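You operate a simulated robot arm through the tools that you are given. There is no shell and no other tool.

Carry out the task below with a simulated robot arm. There is one attempt and no reset: what you move stays moved.

Task
Brake the crank turntable and rub the glaze off the purple pad.
Fine: brake at HOLD first; use the teal-knob block and put it back; then set the brake to FREE. What is to be rubbed or washed off counts as gone when no trace of it is left.

It is judged by the outcome, as a careful person would: the job done as asked, and still so three seconds after it is handed in. It fails if anything else is knocked over, pushed out of place, dropped, spilled or broken.

Robot
A 7-joint arm with a fingered hand, fixed in place. Base frame: the origin is at the foot of the arm, x ahead of it, y to its left, z up. Lengths are in mm, angles in degrees, forces in N, time in s.
Its first joint turns from -166.0 to 166.0 degrees. Payload 4.7 kg.
The TCP is the grasp point between the finger pads, 36 mm short of the fingertips. In the tool frame z runs along the fingers and y along their closing line. The gripper opens to 120 mm. The gripper's body begins 42 mm behind the TCP. The gripper is a hand of 5 fingers: y runs from the thumb to the fingers, the wrist lies at [-18, -122, -210] in the tool frame, and closing takes about 1.5 s.
Orientation is that of the tool frame in the base frame, as a unit quaternion [w, x, y, z]. With the fingers straight down and the wrist toward the robot, the tool's x, y and z point along [0, 1, 0], [1, 0, 0] and [0, 0, -1] of the base frame.

Tools
- The arm moves only by the tool drive_tool. Its argument "increments" is a list that holds one entry, the list of rows, each a list of 7 numbers: the shift along the base's x, y, z in mm, then the turn, a rotation vector about the base's x, y, z in degrees, then the gripper command, from -1 (shut) to 1 (fully open), values between in proportion. In form: [[[x, y, z, rx, ry, rz, hand], ...]]. A call has 1 to 20 rows; each row shifts and turns the commanded pose from where the row before left it. Rows are played at 5 a second. More than 50 mm and 8.6 degrees between two rows, or a gripper value outside its range, and nothing of the call is played. Where a pose cannot be reached the arm comes as near as it can. A force on the tool above 90 N (or 10 N above the force at the start of the call, whichever is more), or a blocked arm, ends the call early, and 0.2 s more pass. Each finger travels about 45 mm/s and halts on what it meets, pressing with about 24 N; the grip force reading is that of the motor and also rises with nothing between the fingers. The clock runs only during rows and for 0.2 s after the last one: add rows that do not move to give the fingers time. It gives the time, the measured TCP pose, the force on the tool (base axes), the opening and the grip force at its end, in the units of the frame above (readings bear some noise), with the torque about the TCP (base axes, N m) and any sound that the robot's microphone picked up.
- Cameras (640 x 400 px; columns grow to the right, rows downward): "scene" is fixed at [413.2, 503.3, 1600.2]; the picture's right is [-0.73, -0.68, 0.00], its down [-0.64, 0.68, -0.37] and it looks along [0.25, -0.27, -0.93] (base axes); focal length 271 px, centre (320, 200). "wrist" rides on the gripper at [73, -91, -143] in the tool frame; the picture's right is [-0.80, 0.28, -0.53], its down [-0.53, -0.73, 0.42] and it looks along [-0.27, 0.62, 0.74] (tool axes); focal length 234 px, centre (320, 200). There is no depth. A picture from a camera that has moved, and an enlarged one, comes with that camera's place and axes in the base frame and with its lens. The place of the scene camera against the robot may be out by one fixed shift of up to 25 mm in any direction.
- get_image(camera): a new picture of that camera. The clock stands still meanwhile.
- set_grasp(shape): the hand has 5 fingers and takes this shape, open, in about a second: jaw (thumb against the fingers, like two jaws); tri (thumb and two fingers); tip (a fingertip pinch); poke (one finger out to press); point (the index stretched); flat (the hand flat); cup (the hand cupped); fist (a fist). The gripper value then closes the fingers along that shape, each until it touches; the sizes above hold for jaw. It gives what a move gives, with no picture.
- zoom(camera, box): a new picture of the part [left, top, right, bottom] of that camera's present view, enlarged. The clock stands still meanwhile.
- finish_job(): hands the job in; it is judged then, once.

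Nothing tells you positions but the pictures and the camera data. Unless the task says otherwise, let go and move clear before handing in.

The tools are called after "Request:" as a command line: name --argument value ..., lists and objects as JSON in quotes. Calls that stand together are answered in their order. drive_tool: Moves the arm, as the interface text tells. Its arguments: {"type":"object","properties":{"increments":{"type":"array"}},"required":["increments"]} The other tools are called the same way: set_grasp (shape) gives the hand a shape; get_image (camera) takes a picture; zoom (camera, box) takes an enlarged picture of a part of a camera's view; finish_job () hands the job in.

At the start:

```text
time: 0.0
eef_pos: [432.8, 241.9, 1147.6]
tool_rot: [0.0, 0.708, 0.707, 0.0]
contact_force: [-0.7, 0.6, 0.3]
moment: [-0.04, 0.0, 0.02]
width: 119.8
grasp_force: 0.1
shape: jaw
```

scene: 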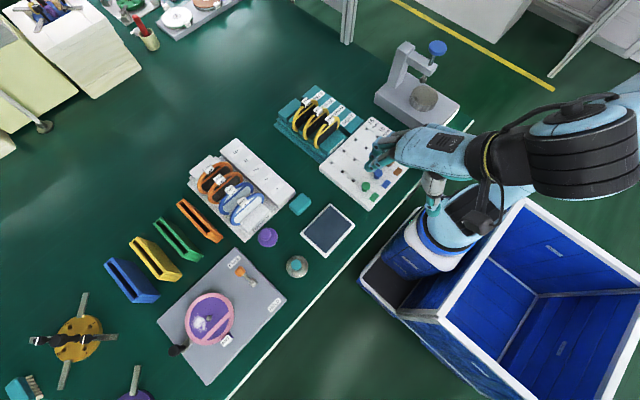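
wrist: 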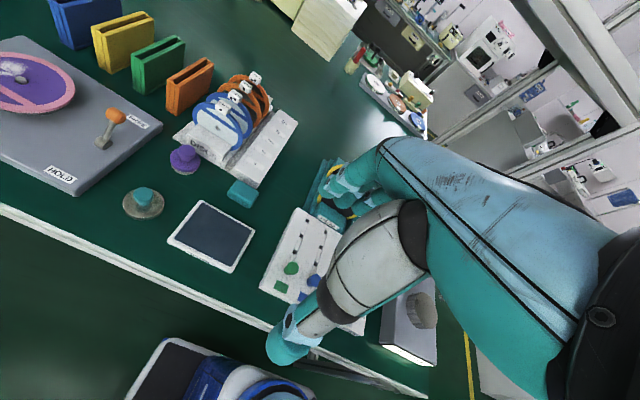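

I see a turntable (purple pad, pink ring) on a grey board with an orange-knobbed brake lever and HOLD/FREE labels; nearby are a round block with a teal knob and a purple-knobbed one. I'll zoom in for detail before moving.

Request:
zoom --camera "scene" --box '[150, 230, 310, 390]'

Request:
zoom --camera "scene" --box '[230, 180, 370, 290]'

Request:
zoom --camera "wrist" --box '[0, 20, 270, 240]'

```text
2.50 times, centred on (230, 310) of scene
camera zoom: at [413.2, 503.3, 1600.2], right [-0.73, -0.68, 0.0], down [-0.64, 0.68, -0.37], along [0.25, -0.27, -0.93], focal length 678 px, centre (545, -75)
```

zoom: 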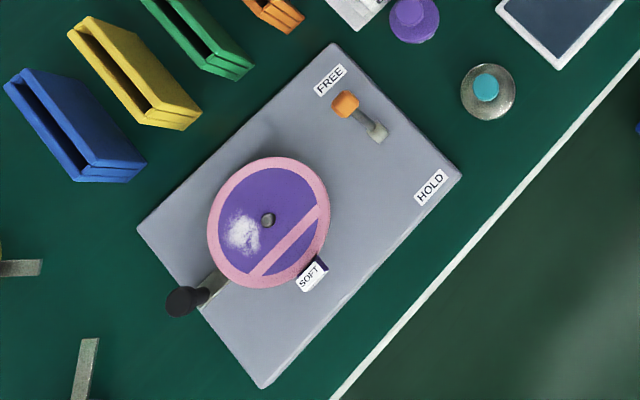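

```text
3.64 times, centred on (300, 235) of scene
camera zoom: at [413.2, 503.3, 1600.2], right [-0.73, -0.68, 0.0], down [-0.64, 0.68, -0.37], along [0.25, -0.27, -0.93], focal length 986 px, centre (393, 73)
```

zoom: 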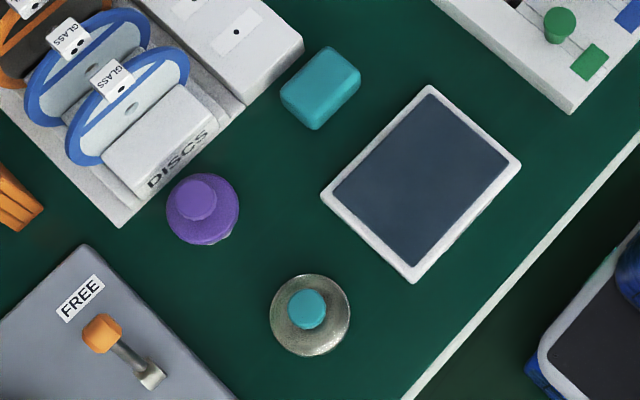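

```text
1.82 times, centred on (135, 130) of wrist
camera zoom: at [341.4, 314.4, 1291.9], right [0.28, -0.8, 0.53], down [-0.73, -0.53, -0.42], along [0.62, -0.27, -0.74], focal length 426 px, centre (656, 327)
```

zoom: 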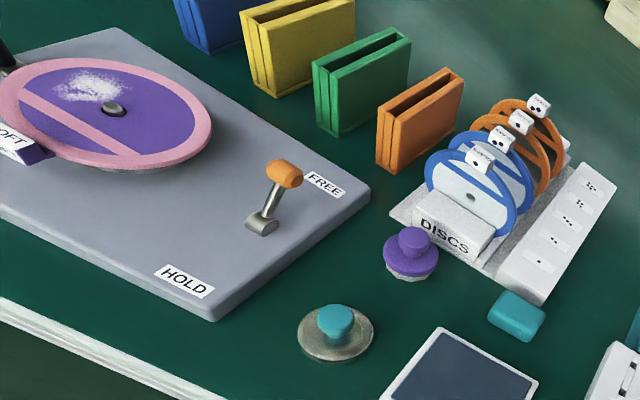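

The table lies at roughly z 750–790 mm by my triangulation, with the turntable near (610, 730) and the teal-knob block near (530, 467). I'll move the hand to the left and yaw it so the wrist camera looks closer at the board.

Request:
drive_tool --increments '[[[1, 35, -10, 0, 0, 5, 1], [1, 35, -10, 0, 0, 5, 1], [1, 35, -10, 0, 0, 5, 1], [1, 35, -10, 0, 0, 5, 1], [1, 35, -10, 0, 0, 5, 1], [1, 35, -10, 0, 0, 5, 1], [1, 35, -10, 0, 0, 5, 1], [1, 35, -10, 0, 0, 5, 1], [1, 35, -10, 0, 0, 5, 1], [1, 35, -10, 0, 0, 5, 1], [0, 0, 0, 0, 0, 0, 1]]]'

Request:
get_image --camera "wrist"

Request:
get_image --camera "scene"

```text
time: 2.4
eef_pos: [443.3, 591.4, 1049.2]
tool_rot: [0.0, 0.343, 0.939, 0.0]
contact_force: [-0.2, -0.3, 0.3]
moment: [-0.05, -0.03, 0.01]
width: 119.8
grasp_force: 0.1
shape: jaw
```

```text
taken
camera wrist: at [328.9, 569.1, 1193.0], right [0.8, -0.3, 0.53], down [-0.06, -0.9, -0.42], along [0.6, 0.3, -0.74], focal length 234 px, centre (320, 200)
```

wrist: 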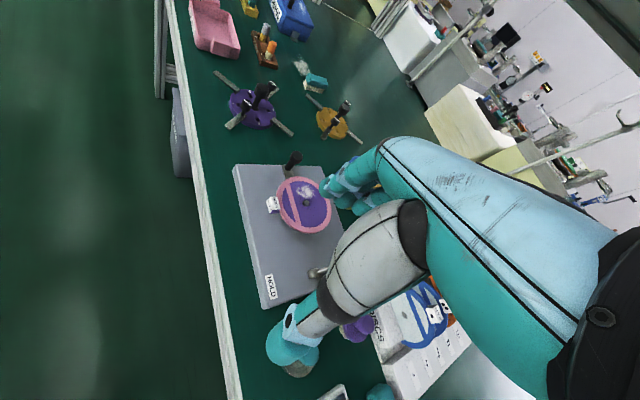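

```text
taken
```

scene: 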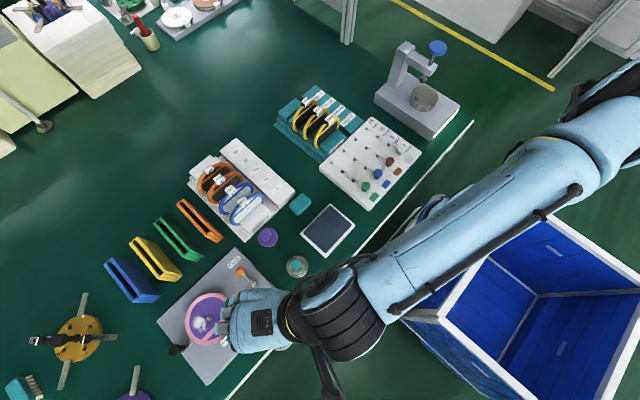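

The board is axis-aligned: the lever pivot is near (590, 584), the knob leans toward +x (FREE), and HOLD is on the −x side. I'll go back to yaw 0 and take a closer stereo view of the lever and teal-knob block.

Request:
drive_tool --increments '[[[5, -16, -15, 0, 0, -5, 1], [5, -16, -15, 0, 0, -5, 1], [5, -16, -15, 0, 0, -5, 1], [5, -16, -15, 0, 0, -5, 1], [5, -16, -15, 0, 0, -5, 1], [5, -16, -15, 0, 0, -5, 1], [5, -16, -15, 0, 0, -5, 1], [5, -16, -15, 0, 0, -5, 1], [5, -16, -15, 0, 0, -5, 1], [5, -16, -15, 0, 0, -5, 1], [0, 0, 0, 0, 0, 0, 1]]]'

Request:
get_image --camera "wrist"

Request:
zoom --camera "wrist" --box '[60, 40, 300, 190]'

Request:
get_image --camera "scene"

```text
time: 4.8
eef_pos: [491.2, 430.8, 898.3]
tool_rot: [0.0, 0.708, 0.707, 0.0]
contact_force: [0.0, 0.6, 0.4]
moment: [-0.01, 0.0, -0.04]
width: 119.4
grasp_force: 0.0
shape: jaw
```

```text
taken
camera wrist: at [401.7, 504.0, 1041.9], right [0.28, -0.8, 0.52], down [-0.73, -0.53, -0.42], along [0.62, -0.27, -0.74], focal length 234 px, centre (320, 200)
```

wrist: 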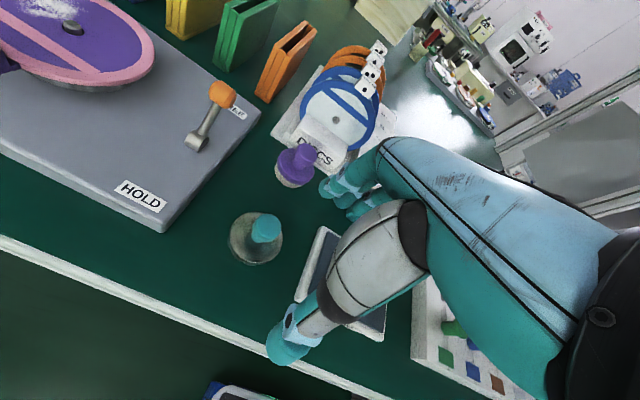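

```text
2.67 times, centred on (180, 115) of wrist
camera zoom: at [401.7, 504.0, 1041.9], right [0.28, -0.8, 0.52], down [-0.73, -0.53, -0.42], along [0.62, -0.27, -0.74], focal length 624 px, centre (693, 427)
```

zoom: 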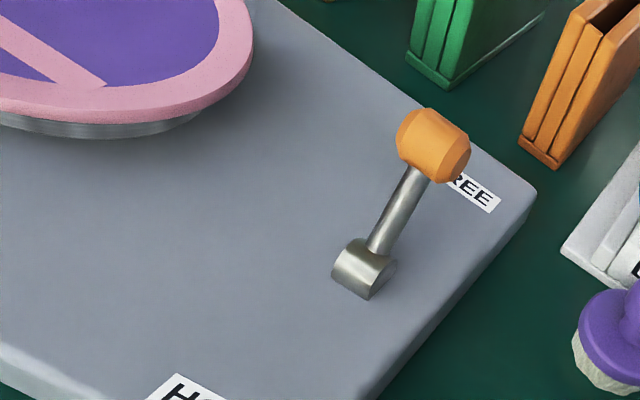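

```text
taken
```

scene: 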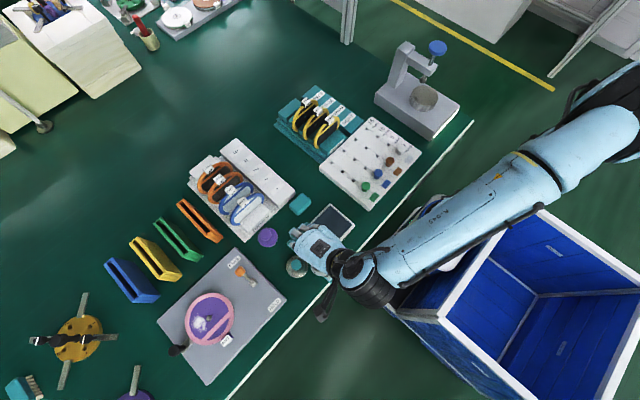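

The lever is a toggle hinged about y, with its hub near (580, 582, 789) and its knob at about (620, 583, 839). The teal knob top is near (527, 464, 798). I'll bring the partly open jaw above the lever knob so that it straddles the knob along x.

Request:
drive_tool --increments '[[[0, 0, 45, 0, 0, 0, 0.4], [32, 38, 0, 0, 0, 0, 0.4], [32, 38, 0, 0, 0, 0, 0.4], [32, 38, 0, 0, 0, 0, 0.4], [32, 38, 0, 0, 0, 0, 0.4], [0, 0, 0, 0, 0, 0, 0.4], [0, 0, 0, 0, 0, 0, 0.4]]]'

Request:
get_image --camera "wrist"

Request:
zoom --camera "scene" --box '[150, 200, 310, 300]'

```text
time: 6.4
eef_pos: [621.3, 584.3, 942.4]
tool_rot: [0.001, 0.707, 0.707, 0.0]
contact_force: [0.1, 0.0, 0.2]
moment: [0.02, -0.02, 0.0]
width: 84.3
grasp_force: 0.1
shape: jaw
```

```text
taken
camera wrist: at [529.2, 657.2, 1087.1], right [0.28, -0.8, 0.53], down [-0.73, -0.53, -0.42], along [0.62, -0.27, -0.74], focal length 234 px, centre (320, 200)
```

wrist: 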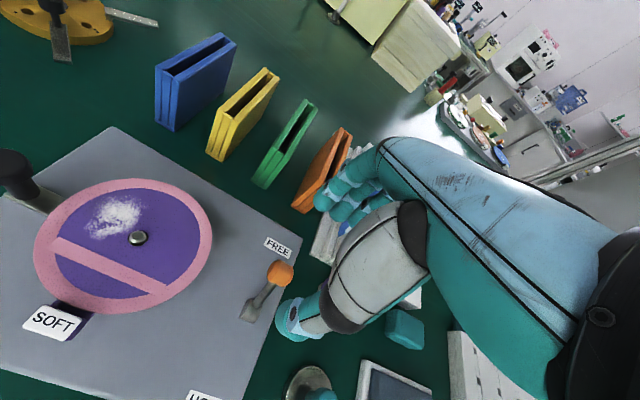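

```text
4.00 times, centred on (230, 250) of scene
camera zoom: at [413.2, 503.3, 1600.2], right [-0.73, -0.68, 0.0], down [-0.64, 0.68, -0.37], along [0.25, -0.27, -0.93], focal length 1084 px, centre (680, 0)
```

zoom: 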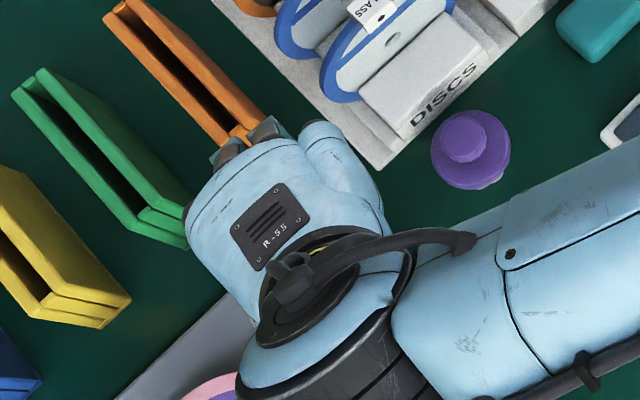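

The view confirms the knob at about (618, 581), between thumb and fingers. I'll descend around it.

Request:
drive_tool --increments '[[[0, -1, -20, 0, 0, 0, 0.4], [0, -1, -20, 0, 0, 0, 0.4], [0, 0, -20, 0, 0, 0, 0.4], [0, 0, -20, 0, 0, 0, 0.4], [0, 0, 0, 0, 0, 0, 0.4]]]'

Request:
get_image --camera "wrist"

Request:
zoom --camera "wrist" --box '[220, 140, 460, 380]'

```text
time: 7.6
eef_pos: [621.0, 581.7, 862.9]
tool_rot: [0.001, 0.708, 0.707, 0.0]
contact_force: [-0.2, 0.3, 0.0]
moment: [-0.01, -0.01, 0.0]
width: 84.2
grasp_force: 0.1
shape: jaw
```

```text
taken
camera wrist: at [529.2, 654.6, 1006.8], right [0.28, -0.8, 0.53], down [-0.73, -0.53, -0.42], along [0.62, -0.27, -0.74], focal length 234 px, centre (320, 200)
```

wrist: 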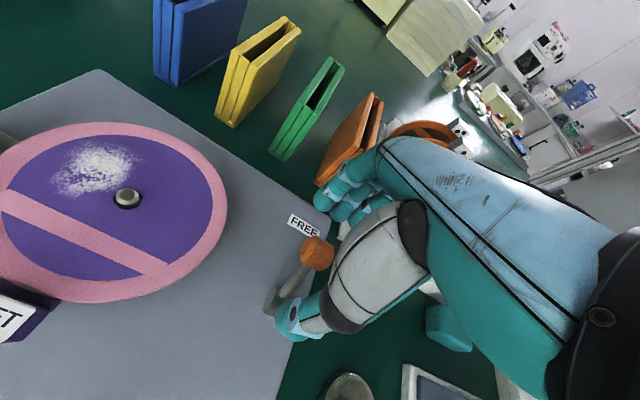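

```text
1.67 times, centred on (340, 260) of wrist
camera zoom: at [529.2, 654.6, 1006.8], right [0.28, -0.8, 0.53], down [-0.73, -0.53, -0.42], along [0.62, -0.27, -0.74], focal length 390 px, centre (287, 100)
```

zoom: 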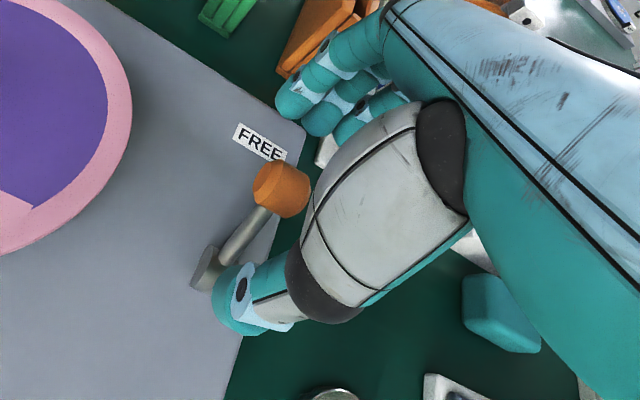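

The knob sits between thumb and fingers. I'll now pull toward −x so the fingers carry the lever over to HOLD, and watch the force as it goes.

Request:
drive_tool --increments '[[[-10, 0, 0, 0, 0, 0, 0.4], [-10, 0, 0, 0, 0, 0, 0.4], [-10, 0, 0, 0, 0, 0, 0.4], [-10, 0, 0, 0, 0, 0, 0.4], [-10, 0, 0, 0, 0, 0, 0.4], [0, 0, 0, 0, 0, 0, 0.4]]]'

Request:
zoom --camera "wrist" --box '[220, 140, 460, 380]'

```text
time: 9.0
eef_pos: [570.9, 581.7, 862.9]
tool_rot: [0.0, 0.707, 0.707, 0.0]
contact_force: [1.6, 0.5, 0.4]
moment: [0.02, -0.07, -0.01]
width: 84.9
grasp_force: 0.1
shape: jaw
```

```text
1.67 times, centred on (340, 260) of wrist
camera zoom: at [479.4, 654.2, 1006.7], right [0.28, -0.8, 0.53], down [-0.73, -0.53, -0.42], along [0.62, -0.27, -0.74], focal length 390 px, centre (287, 100)
```

zoom: 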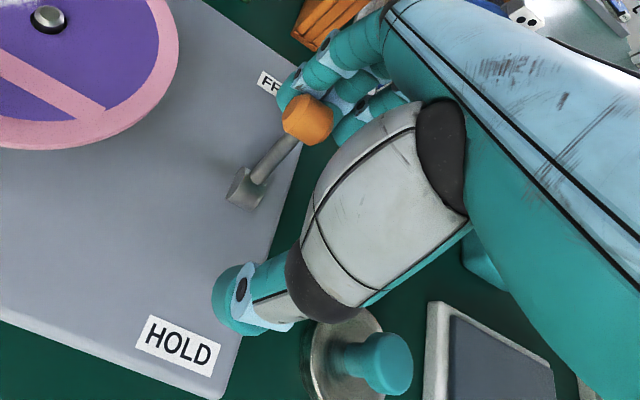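

The fingers are carrying the knob with very little force (1.6 N). I'll continue toward HOLD.

Request:
drive_tool --increments '[[[-10, 0, 0, 0, 0, 0, 0.4], [-10, 0, 0, 0, 0, 0, 0.4], [-10, 0, 0, 0, 0, 0, 0.4], [-10, 0, 0, 0, 0, 0, 0.4], [0, 0, 0, 0, 0, 0, 0.4]]]'

Request:
get_image --camera "wrist"

```text
time: 10.2
eef_pos: [531.1, 580.9, 863.4]
tool_rot: [0.0, 0.707, 0.707, 0.0]
contact_force: [0.2, 0.2, -0.5]
moment: [-0.02, -0.03, 0.0]
width: 84.4
grasp_force: 0.0
shape: jaw
```

```text
taken
camera wrist: at [439.2, 654.4, 1007.1], right [0.28, -0.8, 0.53], down [-0.73, -0.53, -0.42], along [0.62, -0.27, -0.74], focal length 234 px, centre (320, 200)
```

wrist: 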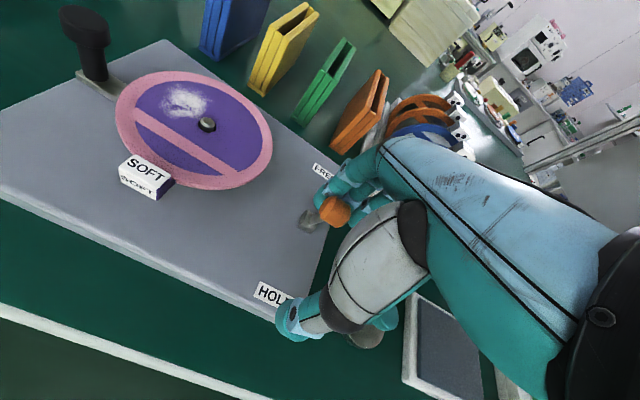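

The knob is past vertical now. I'll push on toward the HOLD stop in small steps.

Request:
drive_tool --increments '[[[-8, 0, 0, 0, 0, 0, 0.4], [-8, 0, 0, 0, 0, 0, 0.4], [-4, 0, 0, 0, 0, 0, 0.4], [-4, 0, 0, 0, 0, 0, 0.4], [0, 0, 0, 0, 0, 0, 0.4]]]'

Request:
zoom --camera "wrist" --box '[220, 140, 460, 380]'

```text
time: 11.4
eef_pos: [505.9, 581.6, 861.8]
tool_rot: [0.0, 0.707, 0.707, 0.0]
contact_force: [4.4, 0.8, 0.2]
moment: [0.04, -0.16, 0.03]
width: 85.9
grasp_force: 0.0
shape: jaw
```

```text
1.67 times, centred on (340, 260) of wrist
camera zoom: at [415.8, 654.5, 1006.5], right [0.28, -0.8, 0.53], down [-0.73, -0.53, -0.42], along [0.62, -0.27, -0.74], focal length 390 px, centre (287, 100)
```

zoom: 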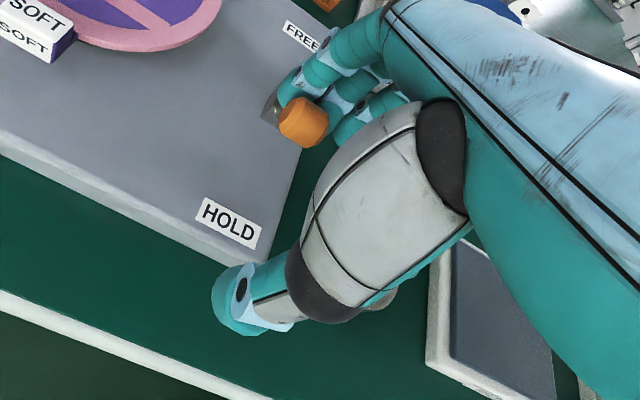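

The force is rising (4.4 N) and the knob is near x≈546, close to the mirror position of FREE. I'll push a few more millimetres to make sure it's at the stop.

Request:
drive_tool --increments '[[[-4, 0, -2, 0, 0, 0, 0.4], [-4, 0, -2, 0, 0, 0, 0.4], [0, 0, 0, 0, 0, 0, 0.4]]]'

Request:
zoom --camera "wrist" --box '[220, 140, 460, 380]'

```text
time: 12.2
eef_pos: [500.6, 581.6, 858.8]
tool_rot: [0.0, 0.707, 0.707, 0.001]
contact_force: [10.2, -0.5, 8.1]
moment: [0.07, -0.7, 0.04]
width: 88.0
grasp_force: 0.1
shape: jaw
```

```text
1.67 times, centred on (340, 260) of wrist
camera zoom: at [408.0, 654.1, 1003.5], right [0.28, -0.8, 0.52], down [-0.73, -0.53, -0.43], along [0.62, -0.27, -0.74], focal length 390 px, centre (287, 100)
```

zoom: 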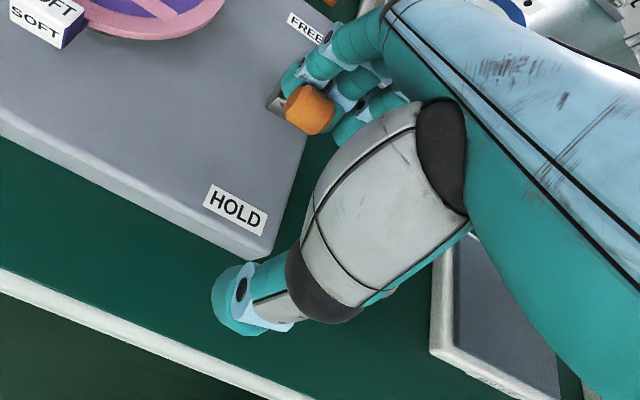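

The reaction has jumped to over 10 N with the knob no longer advancing, so the lever is against its HOLD stop. I'll back off and lift clear to check it.

Request:
drive_tool --increments '[[[10, 0, 2, 0, 0, 0, 0.4], [8, 0, 2, 0, 0, 0, 0.4], [0, 0, 25, 0, 0, 0, 0.4], [0, 0, 30, 0, 0, 0, 0.4], [0, 0, 30, 0, 0, 0, 0.6], [0, -30, 10, 0, 0, 0, 1], [0, -40, 0, 0, 0, 0, 1], [0, -40, 0, 0, 0, 0, 1], [0, 0, 0, 0, 0, 0, 1]]]'

Request:
get_image --camera "wrist"

Request:
zoom --camera "wrist" --box '[120, 100, 280, 240]'

```text
time: 14.2
eef_pos: [516.8, 471.2, 956.3]
tool_rot: [0.0, 0.707, 0.707, 0.0]
contact_force: [-1.0, -0.1, 0.8]
moment: [-0.03, -0.01, -0.01]
width: 119.7
grasp_force: 0.0
shape: jaw
```

```text
taken
camera wrist: at [425.5, 544.5, 1100.7], right [0.28, -0.8, 0.53], down [-0.73, -0.53, -0.42], along [0.62, -0.27, -0.74], focal length 234 px, centre (320, 200)
```

wrist: 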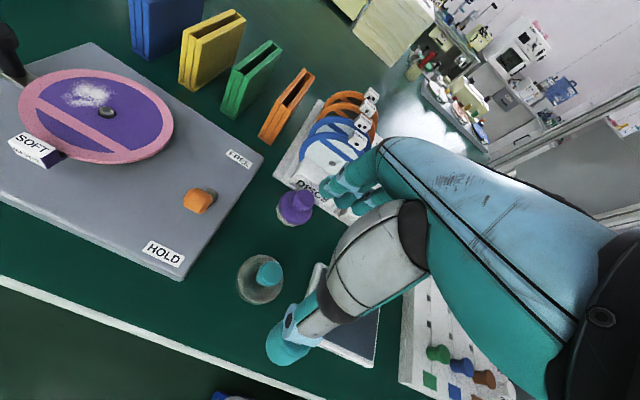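

```text
2.86 times, centred on (200, 170) of wrist
camera zoom: at [425.5, 544.5, 1100.7], right [0.28, -0.8, 0.53], down [-0.73, -0.53, -0.42], along [0.62, -0.27, -0.74], focal length 669 px, centre (663, 286)
```

zoom: 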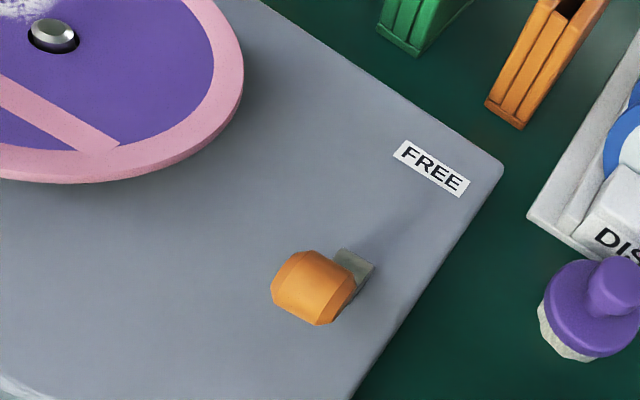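

The lever now leans toward HOLD. I'll check it in the scene camera and look closely at the teal-knob block.

Request:
zoom --camera "scene" --box '[200, 230, 320, 310]'

Request:
zoom --camera "wrist" --box '[210, 180, 340, 320]'

```text
5.00 times, centred on (260, 270) of scene
camera zoom: at [413.2, 503.3, 1600.2], right [-0.73, -0.68, 0.0], down [-0.64, 0.68, -0.37], along [0.25, -0.27, -0.93], focal length 1355 px, centre (620, -150)
```

zoom: 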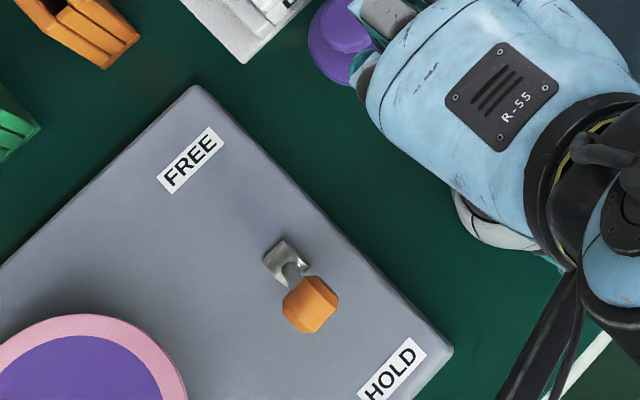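

```text
2.86 times, centred on (275, 250) of wrist
camera zoom: at [425.5, 544.5, 1100.7], right [0.28, -0.8, 0.53], down [-0.73, -0.53, -0.42], along [0.62, -0.27, -0.74], focal length 669 px, centre (449, 57)
```

zoom: 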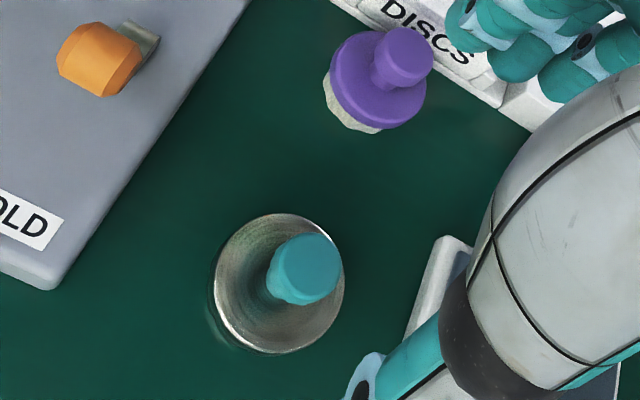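

The lever is at HOLD: its knob offset is about −37 mm from the hub, mirroring the +36 mm at FREE. Next I'll line up over the teal knob (about (529, 463, 798)) with a narrower opening and recheck from closer.

Request:
drive_tool --increments '[[[4, -3, -30, 0, 0, 0, 0.2], [4, -3, -30, 0, 0, 0, 0.2], [3, -1, -20, 0, 0, 0, 0.2], [0, 0, 0, 0, 0, 0, 0.2], [0, 0, 0, 0, 0, 0, 0.2]]]'

Request:
get_image --camera "wrist"

Request:
zoom --camera "wrist" --box '[240, 160, 400, 380]'

```text
time: 15.4
eef_pos: [527.6, 465.3, 878.5]
tool_rot: [0.0, 0.708, 0.706, 0.001]
contact_force: [0.1, -0.6, -0.2]
moment: [-0.02, 0.01, -0.02]
width: 72.8
grasp_force: 0.0
shape: jaw
```

```text
taken
camera wrist: at [436.2, 538.1, 1021.6], right [0.28, -0.8, 0.53], down [-0.73, -0.53, -0.42], along [0.62, -0.27, -0.74], focal length 234 px, centre (320, 200)
```

wrist: 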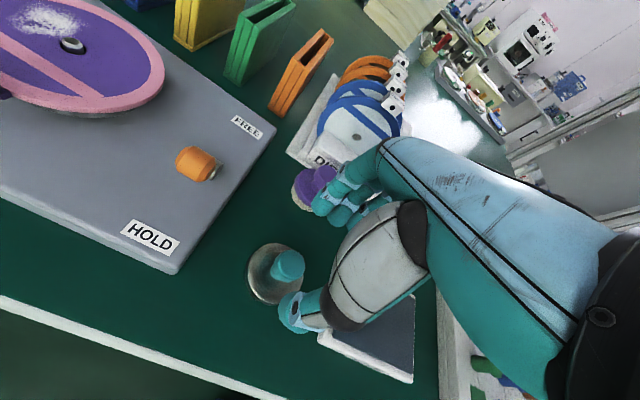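

```text
1.82 times, centred on (320, 270) of wrist
camera zoom: at [436.2, 538.1, 1021.6], right [0.28, -0.8, 0.53], down [-0.73, -0.53, -0.42], along [0.62, -0.27, -0.74], focal length 426 px, centre (320, 73)
```

zoom: 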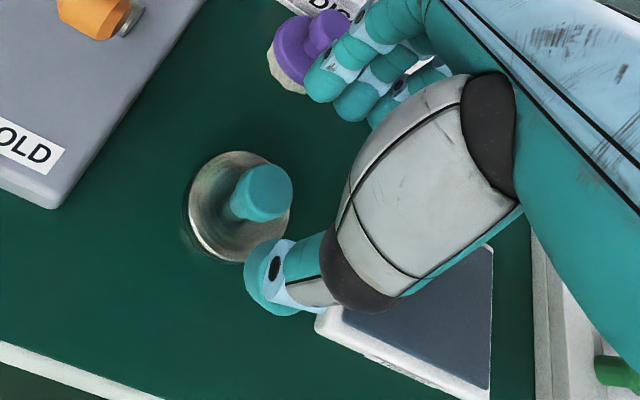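

The knob top is at about (527, 463, 802) with a ~66 mm disc top at z≈760. I'll descend so the fingertips end just above the disc, around the knob.

Request:
drive_tool --increments '[[[0, -1, -18, 0, 0, 0, 0.2], [0, -1, -18, 0, 0, 0, 0.2], [0, 0, -18, 0, 0, 0, 0.2], [0, 0, -14, 0, 0, 0, 0.2], [0, 0, 0, 0, 0, 0, 0.2]]]'

Request:
zoom --camera "wrist" --box '[240, 140, 400, 360]'

Request:
zoom --camera "scene" --box '[240, 200, 360, 300]'

```text
time: 16.6
eef_pos: [526.6, 463.3, 810.8]
tool_rot: [0.0, 0.707, 0.707, -0.001]
contact_force: [-0.1, -0.1, 0.2]
moment: [0.0, -0.01, -0.03]
width: 72.1
grasp_force: 0.0
shape: jaw
```

```text
1.82 times, centred on (320, 250) of wrist
camera zoom: at [436.3, 535.4, 954.3], right [0.28, -0.8, 0.53], down [-0.73, -0.53, -0.42], along [0.62, -0.27, -0.74], focal length 426 px, centre (320, 109)
```

zoom: 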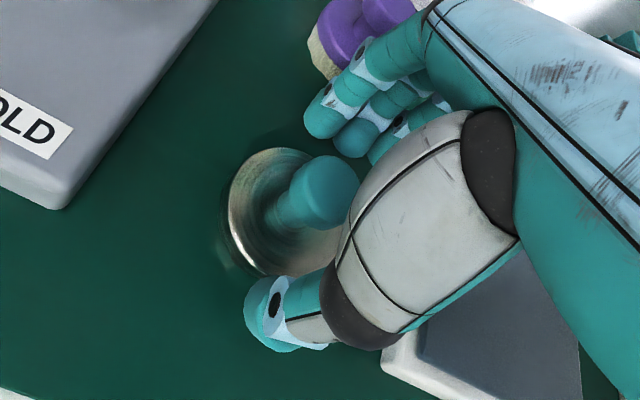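

```text
4.00 times, centred on (300, 250) of scene
camera zoom: at [413.2, 503.3, 1600.2], right [-0.73, -0.68, 0.0], down [-0.64, 0.68, -0.37], along [0.25, -0.27, -0.93], focal length 1084 px, centre (400, 0)
```

zoom: 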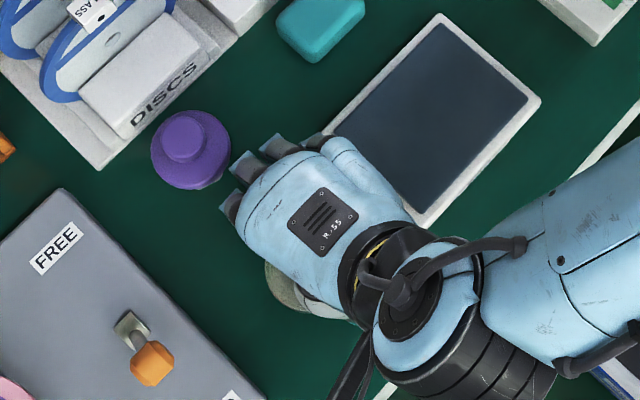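

The knob is centred between thumb and fingers, with its top at about z 804. I'll close on it now.

Request:
drive_tool --increments '[[[0, 0, -3, 0, 0, 0, 0.2], [0, 0, 0, 0, 0, 0, -0.2], [0, 0, 0, 0, 0, 0, -0.5], [0, 0, 0, 0, 0, 0, -1], [0, 0, 0, 0, 0, 0, -1], [0, 0, 0, 0, 0, 0, -1], [0, 0, 0, 0, 0, 0, -1], [0, 0, 0, 0, 0, 0, -1]]]'

Request:
zoom --camera "wrist" --box '[240, 140, 400, 360]'

```text
time: 18.4
eef_pos: [528.3, 462.9, 809.3]
tool_rot: [-0.001, 0.707, 0.707, 0.001]
contact_force: [2.2, -0.3, 31.7]
moment: [0.04, -0.24, -0.04]
width: 43.2
grasp_force: 24.6
shape: jaw
```

```text
1.82 times, centred on (320, 250) of wrist
camera zoom: at [436.1, 535.2, 953.7], right [0.28, -0.81, 0.52], down [-0.73, -0.53, -0.43], along [0.62, -0.26, -0.74], focal length 426 px, centre (320, 109)
```

zoom: 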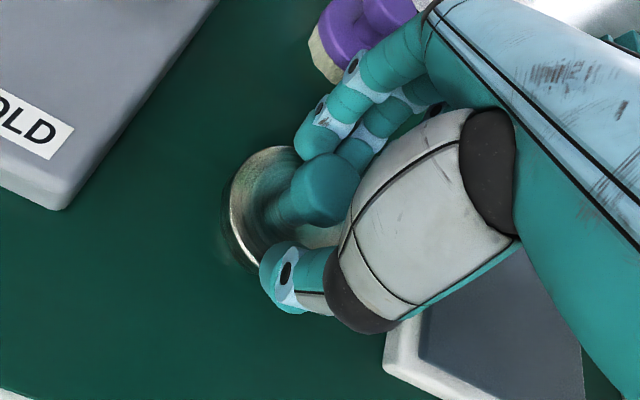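

There's 31 N upward, so the curling fingertips are probably pressing on the disc rather than gripping the knob. I'll reopen, raise by about 10 mm, and close again.

Request:
drive_tool --increments '[[[0, 0, 0, 0, 0, 0, 0.1], [0, 0, 0, 0, 0, 0, 0.1], [0, 0, 5, 0, 0, 0, 0.1], [0, 0, 5, 0, 0, 0, 0.1], [0, 0, 0, 0, 0, 0, 0.1]]]'

Request:
drive_tool --increments '[[[0, 0, 0, 0, 0, 0, -0.3], [0, 0, 0, 0, 0, 0, -0.5], [0, 0, 0, 0, 0, 0, -0.7], [0, 0, 0, 0, 0, 0, -1], [0, 0, 0, 0, 0, 0, -1], [0, 0, 0, 0, 0, 0, -1]]]'

Request:
zoom --camera "wrist" --box '[240, 140, 400, 360]'

```text
time: 19.6
eef_pos: [528.1, 461.9, 817.4]
tool_rot: [-0.001, 0.707, 0.707, -0.001]
contact_force: [0.1, 0.5, 0.1]
moment: [0.01, 0.01, 0.0]
width: 65.8
grasp_force: 0.0
shape: jaw
```

```text
time: 21.0
eef_pos: [528.3, 461.8, 816.9]
tool_rot: [0.001, 0.707, 0.708, 0.0]
contact_force: [0.1, -0.1, -2.0]
moment: [-0.01, 0.0, 0.02]
width: 15.7
grasp_force: 23.5
shape: jaw
```

```text
1.82 times, centred on (320, 250) of wrist
camera zoom: at [436.5, 535.4, 960.7], right [0.28, -0.8, 0.53], down [-0.73, -0.53, -0.42], along [0.62, -0.27, -0.74], focal length 426 px, centre (320, 109)
```

zoom: 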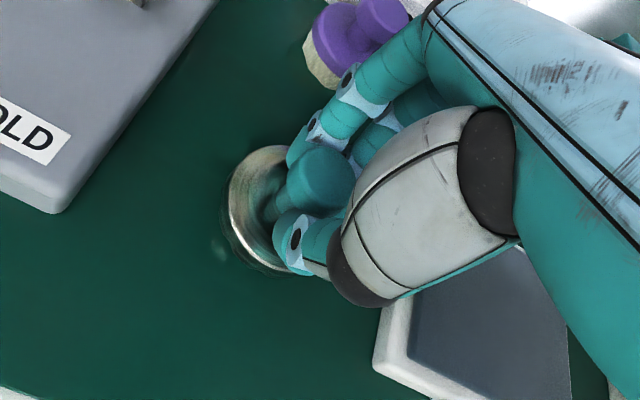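

The fingers have closed around the narrower stem under the knob's head (width 15.7, grip 23.5 N). I'll lift gently and check the hold.

Request:
drive_tool --increments '[[[0, 0, 5, 0, 0, 0, -1], [0, 0, 10, 0, 0, 0, -1], [0, 0, 15, 0, 0, 0, -1], [0, 0, 20, 0, 0, 0, -1], [0, 0, 0, 0, 0, 0, -1]]]'

Request:
get_image --camera "wrist"

Request:
zoom --camera "wrist" --box '[220, 140, 400, 320]'

Request:
zoom --camera "scene" --box '[240, 200, 360, 300]'

```text
time: 22.2
eef_pos: [528.2, 463.6, 866.6]
tool_rot: [0.001, 0.707, 0.707, 0.0]
contact_force: [-0.5, 0.0, -3.2]
moment: [0.02, 0.0, -0.02]
width: 15.8
grasp_force: 23.6
shape: jaw
```

```text
taken
camera wrist: at [436.5, 535.7, 1011.1], right [0.28, -0.8, 0.53], down [-0.73, -0.53, -0.42], along [0.62, -0.27, -0.74], focal length 234 px, centre (320, 200)
```

wrist: 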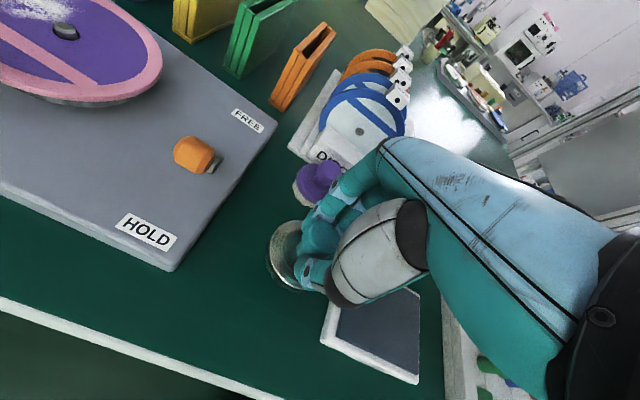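

```text
2.22 times, centred on (310, 230) of wrist
camera zoom: at [436.5, 535.7, 1011.1], right [0.28, -0.8, 0.53], down [-0.73, -0.53, -0.42], along [0.62, -0.27, -0.74], focal length 520 px, centre (342, 133)
```

zoom: 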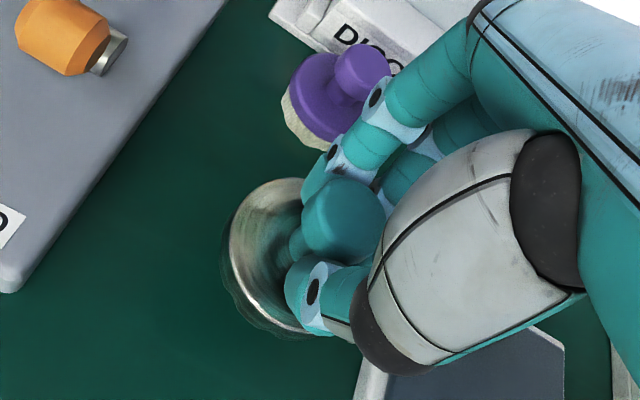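

```text
4.00 times, centred on (300, 250) of scene
camera zoom: at [413.2, 503.3, 1600.2], right [-0.73, -0.68, 0.0], down [-0.64, 0.68, -0.37], along [0.25, -0.27, -0.93], focal length 1084 px, centre (400, 0)
```

zoom: 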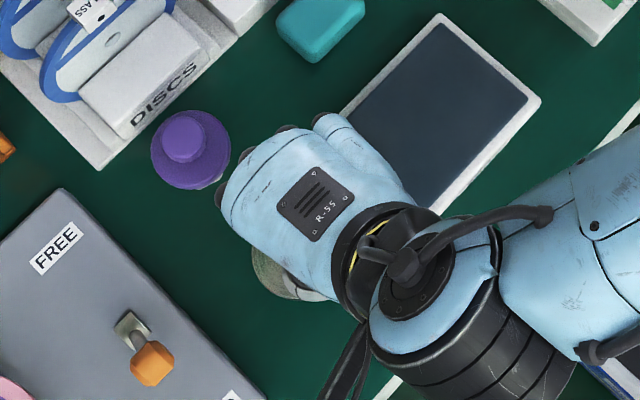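

The block is held firmly (about 3 N) and upright; at the table its grasp height was TCP z≈817. I'll raise it, carry it over the lever toward the pad, and yaw the hand about 50° for reach.

Request:
drive_tool --increments '[[[0, 0, 35, 0, 0, 0, -1], [0, 0, 35, 0, 0, 0, -1], [0, 0, 30, 0, 0, 0, -1], [6, 20, 0, 0, 0, 5, -1], [6, 20, 0, 0, 0, 5, -1], [6, 20, 0, 0, 0, 5, -1], [6, 20, 0, 0, 0, 5, -1], [6, 20, 0, 0, 0, 5, -1], [6, 20, 0, 0, 0, 5, -1], [6, 20, 0, 0, 0, 5, -1], [6, 20, 0, 0, 0, 5, -1], [6, 20, 0, 0, 0, 5, -1], [6, 20, 0, 0, 0, 5, -1], [0, 0, 0, 0, 0, 0, -1]]]'

Request:
get_image --camera "wrist"

Request:
zoom --camera "wrist" --box '[200, 120, 400, 320]'

Request:
zoom --camera "scene" --box '[150, 230, 310, 390]'

```text
time: 25.2
eef_pos: [586.9, 661.8, 967.4]
tool_rot: [0.0, 0.341, 0.94, 0.0]
contact_force: [-0.1, -0.1, -3.1]
moment: [-0.01, 0.04, 0.03]
width: 15.5
grasp_force: 23.5
shape: jaw
```

```text
taken
camera wrist: at [473.5, 639.6, 1111.1], right [0.8, -0.3, 0.53], down [-0.06, -0.9, -0.42], along [0.6, 0.3, -0.74], focal length 234 px, centre (320, 200)
```

wrist: 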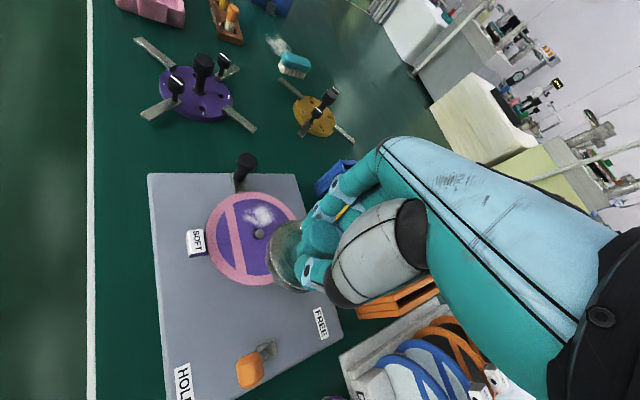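

```text
2.00 times, centred on (300, 220) of wrist
camera zoom: at [473.5, 639.6, 1111.1], right [0.8, -0.3, 0.53], down [-0.06, -0.9, -0.42], along [0.6, 0.3, -0.74], focal length 468 px, centre (360, 160)
```

zoom: 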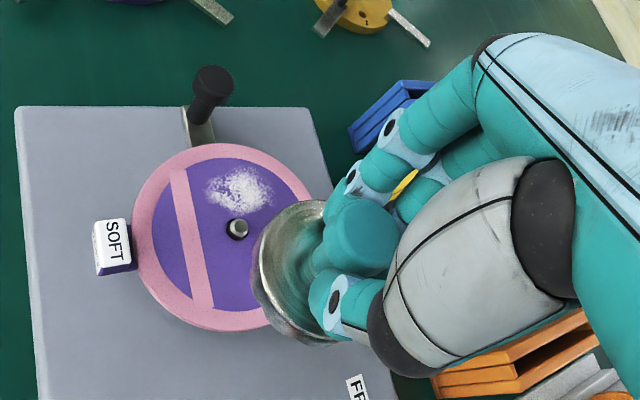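

```text
2.50 times, centred on (230, 310) of scene
camera zoom: at [413.2, 503.3, 1600.2], right [-0.73, -0.68, 0.0], down [-0.64, 0.68, -0.37], along [0.25, -0.27, -0.93], focal length 678 px, centre (545, -75)
```

zoom: 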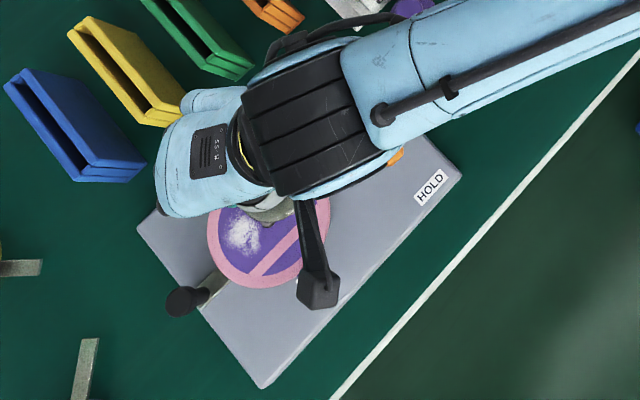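

From this view the hub is at (588, 714), the glaze spans about x 576–622 and y 725–760, and the crank handle is near (583, 804) with its top at z≈857. I'll move the block over (605, 756), which clears both nut and handle, and check reach.

Request:
drive_tool --increments '[[[6, 31, 0, 0, 0, 0, -1], [6, 31, 0, 0, 0, 0, -1], [6, 32, 0, 0, 0, 0, -1], [0, 0, -15, 0, 0, 0, -1], [0, 0, -15, 0, 0, 0, -1], [0, 0, 0, 0, 0, 0, -1]]]'

Request:
get_image --camera "wrist"

Request:
zoom --camera "wrist" --box '[180, 140, 400, 340]'

Request:
zoom --camera "scene" --box '[140, 250, 280, 390]'

```text
time: 26.6
eef_pos: [605.1, 757.4, 937.5]
tool_rot: [0.0, 0.342, 0.94, -0.001]
contact_force: [-0.3, -0.2, -3.2]
moment: [-0.04, 0.03, 0.0]
width: 15.6
grasp_force: 23.7
shape: jaw
```

```text
taken
camera wrist: at [491.2, 733.6, 1081.3], right [0.8, -0.3, 0.53], down [-0.06, -0.9, -0.42], along [0.6, 0.3, -0.74], focal length 234 px, centre (320, 200)
```

wrist: 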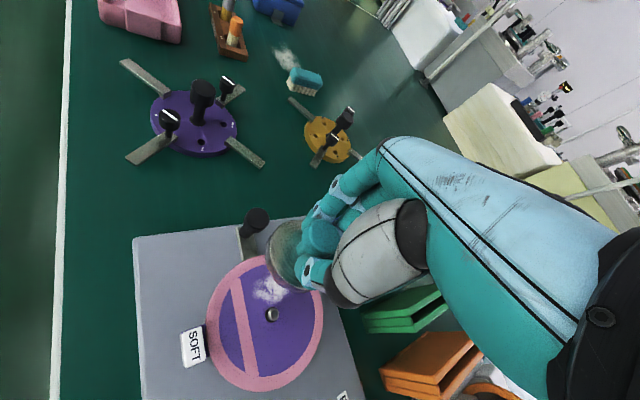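

```text
2.00 times, centred on (290, 240) of wrist
camera zoom: at [491.2, 733.6, 1081.3], right [0.8, -0.3, 0.53], down [-0.06, -0.9, -0.42], along [0.6, 0.3, -0.74], focal length 468 px, centre (380, 120)
```

zoom: 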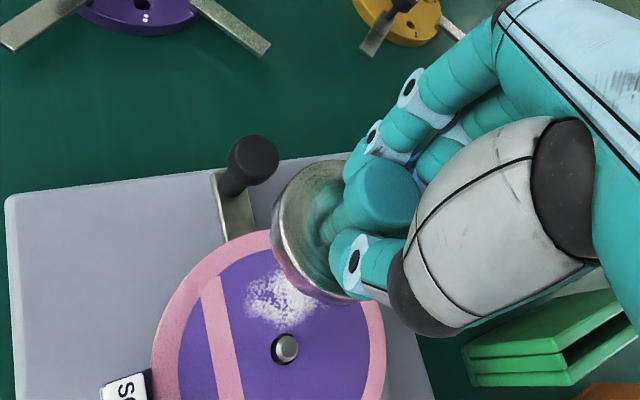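

```text
2.86 times, centred on (210, 320) of scene
camera zoom: at [413.2, 503.3, 1600.2], right [-0.73, -0.68, 0.0], down [-0.64, 0.68, -0.37], along [0.25, -0.27, -0.93], focal length 774 px, centre (634, -143)
```

zoom: 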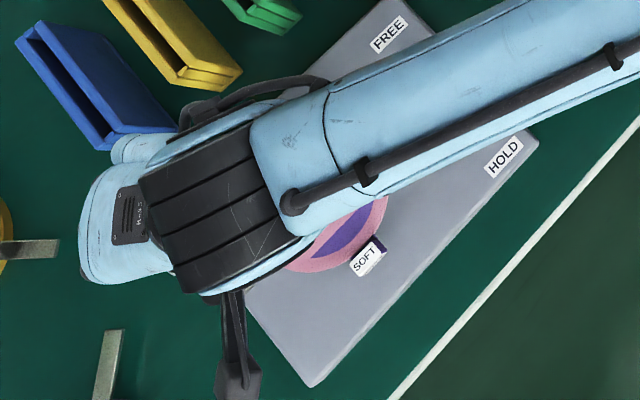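

Reach is fine. I'll lower to just above the expected contact (TCP z≈892) and then feel for the pad.

Request:
drive_tool --increments '[[[0, 0, -12, 0, 0, 0, -1], [0, 0, -12, 0, 0, 0, -1], [0, 0, -8, 0, 0, 0, -1], [0, 0, 0, 0, 0, 0, -1]]]'

Request:
zoom --camera "wrist" --box '[180, 140, 400, 340]'

```text
time: 27.6
eef_pos: [604.1, 754.9, 904.9]
tool_rot: [0.0, 0.342, 0.94, -0.001]
contact_force: [0.5, -0.7, -2.5]
moment: [0.02, -0.03, 0.0]
width: 15.8
grasp_force: 23.7
shape: jaw
```

```text
2.00 times, centred on (290, 240) of wrist
camera zoom: at [490.9, 733.5, 1048.7], right [0.8, -0.3, 0.53], down [-0.06, -0.9, -0.42], along [0.6, 0.3, -0.74], focal length 468 px, centre (380, 120)
```

zoom: 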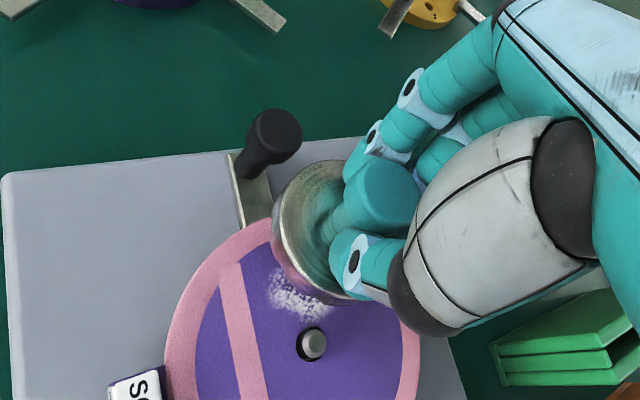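

Still free, with the handle clear of the disc. I'm lowering in small steps to find contact.

Request:
drive_tool --increments '[[[0, 0, -3, 0, 0, 0, -1], [0, 0, -3, 0, 0, 0, -1], [0, 0, 0, 0, 0, 0, -1]]]'

Request:
drive_tool --increments '[[[0, 0, -2, 0, 0, 0, -1], [0, 0, -2, 0, 0, 0, -1], [0, 0, 0, 0, 0, 0, -1]]]'

```text
time: 28.4
eef_pos: [606.3, 756.4, 897.4]
tool_rot: [-0.001, 0.342, 0.94, 0.0]
contact_force: [-0.5, -0.1, -3.4]
moment: [-0.01, 0.01, 0.02]
width: 15.9
grasp_force: 24.2
shape: jaw
```

```text
time: 29.2
eef_pos: [606.7, 755.7, 894.2]
tool_rot: [0.0, 0.342, 0.94, -0.001]
contact_force: [0.4, 0.2, -2.7]
moment: [0.01, 0.02, 0.02]
width: 15.7
grasp_force: 23.9
shape: jaw
```

Request:
drive_tool --increments '[[[0, 0, -2, 0, 0, 0, -1], [0, 0, -1, 0, 0, 0, -1], [0, 0, 0, 0, 0, 0, -1]]]'

Request:
zoom --camera "wrist" --box '[180, 140, 400, 340]'

```text
time: 30.0
eef_pos: [606.6, 756.5, 891.1]
tool_rot: [0.0, 0.342, 0.94, 0.0]
contact_force: [0.0, 0.5, -2.5]
moment: [-0.02, 0.03, 0.01]
width: 15.9
grasp_force: 24.1
shape: jaw
```

```text
2.00 times, centred on (290, 240) of wrist
camera zoom: at [491.6, 733.6, 1035.5], right [0.8, -0.3, 0.53], down [-0.06, -0.9, -0.42], along [0.6, 0.3, -0.74], focal length 468 px, centre (380, 120)
```

zoom: 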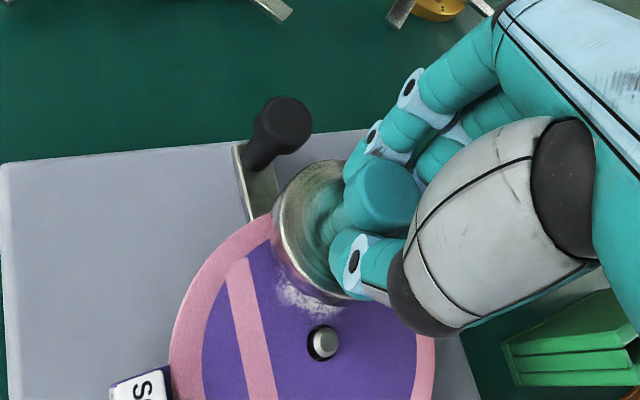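

No contact yet; continuing in 1–2 mm steps.

Request:
drive_tool --increments '[[[0, 0, -1.5, 0, 0, 0, -1], [0, 0, -1.5, 0, 0, 0, -1], [0, 0, 0, 0, 0, 0, -1]]]'

Request:
drive_tool --increments '[[[0, 0, -1.5, 0, 0, 0, -1], [0, 0, 0, 0, 0, 0, -1]]]'

```text
time: 30.8
eef_pos: [604.9, 756.2, 887.2]
tool_rot: [0.0, 0.343, 0.939, 0.0]
contact_force: [0.9, 0.1, -2.8]
moment: [0.0, -0.02, -0.01]
width: 15.7
grasp_force: 24.5
shape: jaw
```

```text
time: 31.4
eef_pos: [604.9, 755.8, 887.1]
tool_rot: [0.0, 0.342, 0.94, -0.001]
contact_force: [0.6, -0.3, -2.2]
moment: [0.02, 0.01, 0.0]
width: 15.8
grasp_force: 23.7
shape: jaw
```

Request:
drive_tool --increments '[[[0, 0, -1.5, 0, 0, 0, -1], [0, 0, 0, 0, 0, 0, -1]]]'

Request:
drive_tool --increments '[[[0, 0, -1.5, 0, 0, 0, -1], [0, 0, 0, 0, 0, 0, -1]]]'

Request:
drive_tool --increments '[[[0, 0, -1.5, 0, 0, 0, -1], [0, 0, 0, 0, 0, 0, -1]]]'

Request:
zoom --camera "wrist" --box '[180, 140, 400, 340]'

```text
time: 32.0
eef_pos: [604.6, 756.6, 886.0]
tool_rot: [0.0, 0.342, 0.94, 0.0]
contact_force: [0.0, 1.1, -3.3]
moment: [-0.02, -0.01, 0.0]
width: 15.8
grasp_force: 24.6
shape: jaw
```

```text
time: 32.6
eef_pos: [605.5, 757.7, 884.1]
tool_rot: [0.0, 0.342, 0.94, 0.0]
contact_force: [0.8, -0.8, -3.8]
moment: [0.01, 0.03, -0.03]
width: 15.4
grasp_force: 23.8
shape: jaw
```

```text
time: 33.2
eef_pos: [605.7, 756.6, 882.1]
tool_rot: [0.0, 0.341, 0.94, 0.0]
contact_force: [-0.2, -0.2, -3.0]
moment: [0.0, 0.0, -0.02]
width: 15.9
grasp_force: 24.0
shape: jaw
```

```text
2.00 times, centred on (290, 240) of wrist
camera zoom: at [491.5, 733.8, 1026.6], right [0.8, -0.3, 0.53], down [-0.06, -0.9, -0.42], along [0.6, 0.3, -0.74], focal length 468 px, centre (380, 120)
```

zoom: 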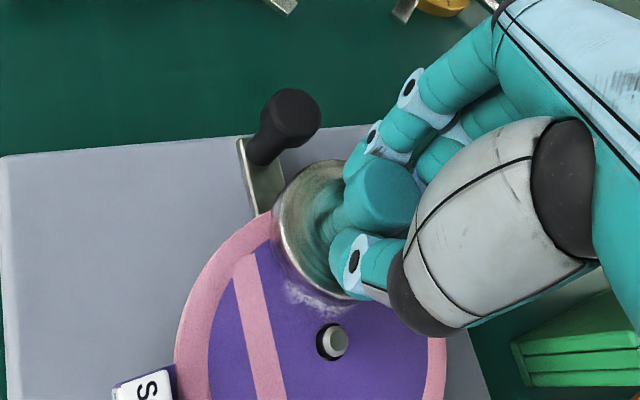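

Still hovering; the pad must be a little lower than estimated. I'll continue down.

Request:
drive_tool --increments '[[[0, 0, -1.5, 0, 0, 0, -1], [0, 0, 0, 0, 0, 0, -1]]]'

Request:
drive_tool --increments '[[[0, 0, -1.5, 0, 0, 0, -1], [0, 0, 0, 0, 0, 0, -1]]]'

Request:
drive_tool --increments '[[[0, 0, -1.5, 0, 0, 0, -1], [0, 0, 0, 0, 0, 0, -1]]]'

Request:
drive_tool --increments '[[[0, 0, -1.5, 0, 0, 0, -1], [0, 0, 0, 0, 0, 0, -1]]]'

```text
time: 33.8
eef_pos: [606.7, 757.9, 881.8]
tool_rot: [0.0, 0.342, 0.94, 0.0]
contact_force: [-0.1, -0.1, -1.4]
moment: [0.02, -0.02, -0.01]
width: 16.1
grasp_force: 24.2
shape: jaw
```

```text
time: 34.4
eef_pos: [604.3, 756.4, 880.1]
tool_rot: [-0.001, 0.342, 0.94, -0.001]
contact_force: [-0.8, -0.3, 1.9]
moment: [0.02, -0.01, 0.01]
width: 16.3
grasp_force: 24.2
shape: jaw
```

```text
time: 35.0
eef_pos: [606.6, 756.8, 879.0]
tool_rot: [0.001, 0.342, 0.94, 0.001]
contact_force: [0.5, -0.9, 5.2]
moment: [0.03, 0.03, 0.01]
width: 16.3
grasp_force: 23.9
shape: jaw
```

```text
time: 35.6
eef_pos: [605.3, 757.4, 878.5]
tool_rot: [0.001, 0.342, 0.94, 0.0]
contact_force: [-1.4, -3.7, 13.3]
moment: [-0.08, 0.15, 0.01]
width: 16.8
grasp_force: 24.3
shape: jaw
```

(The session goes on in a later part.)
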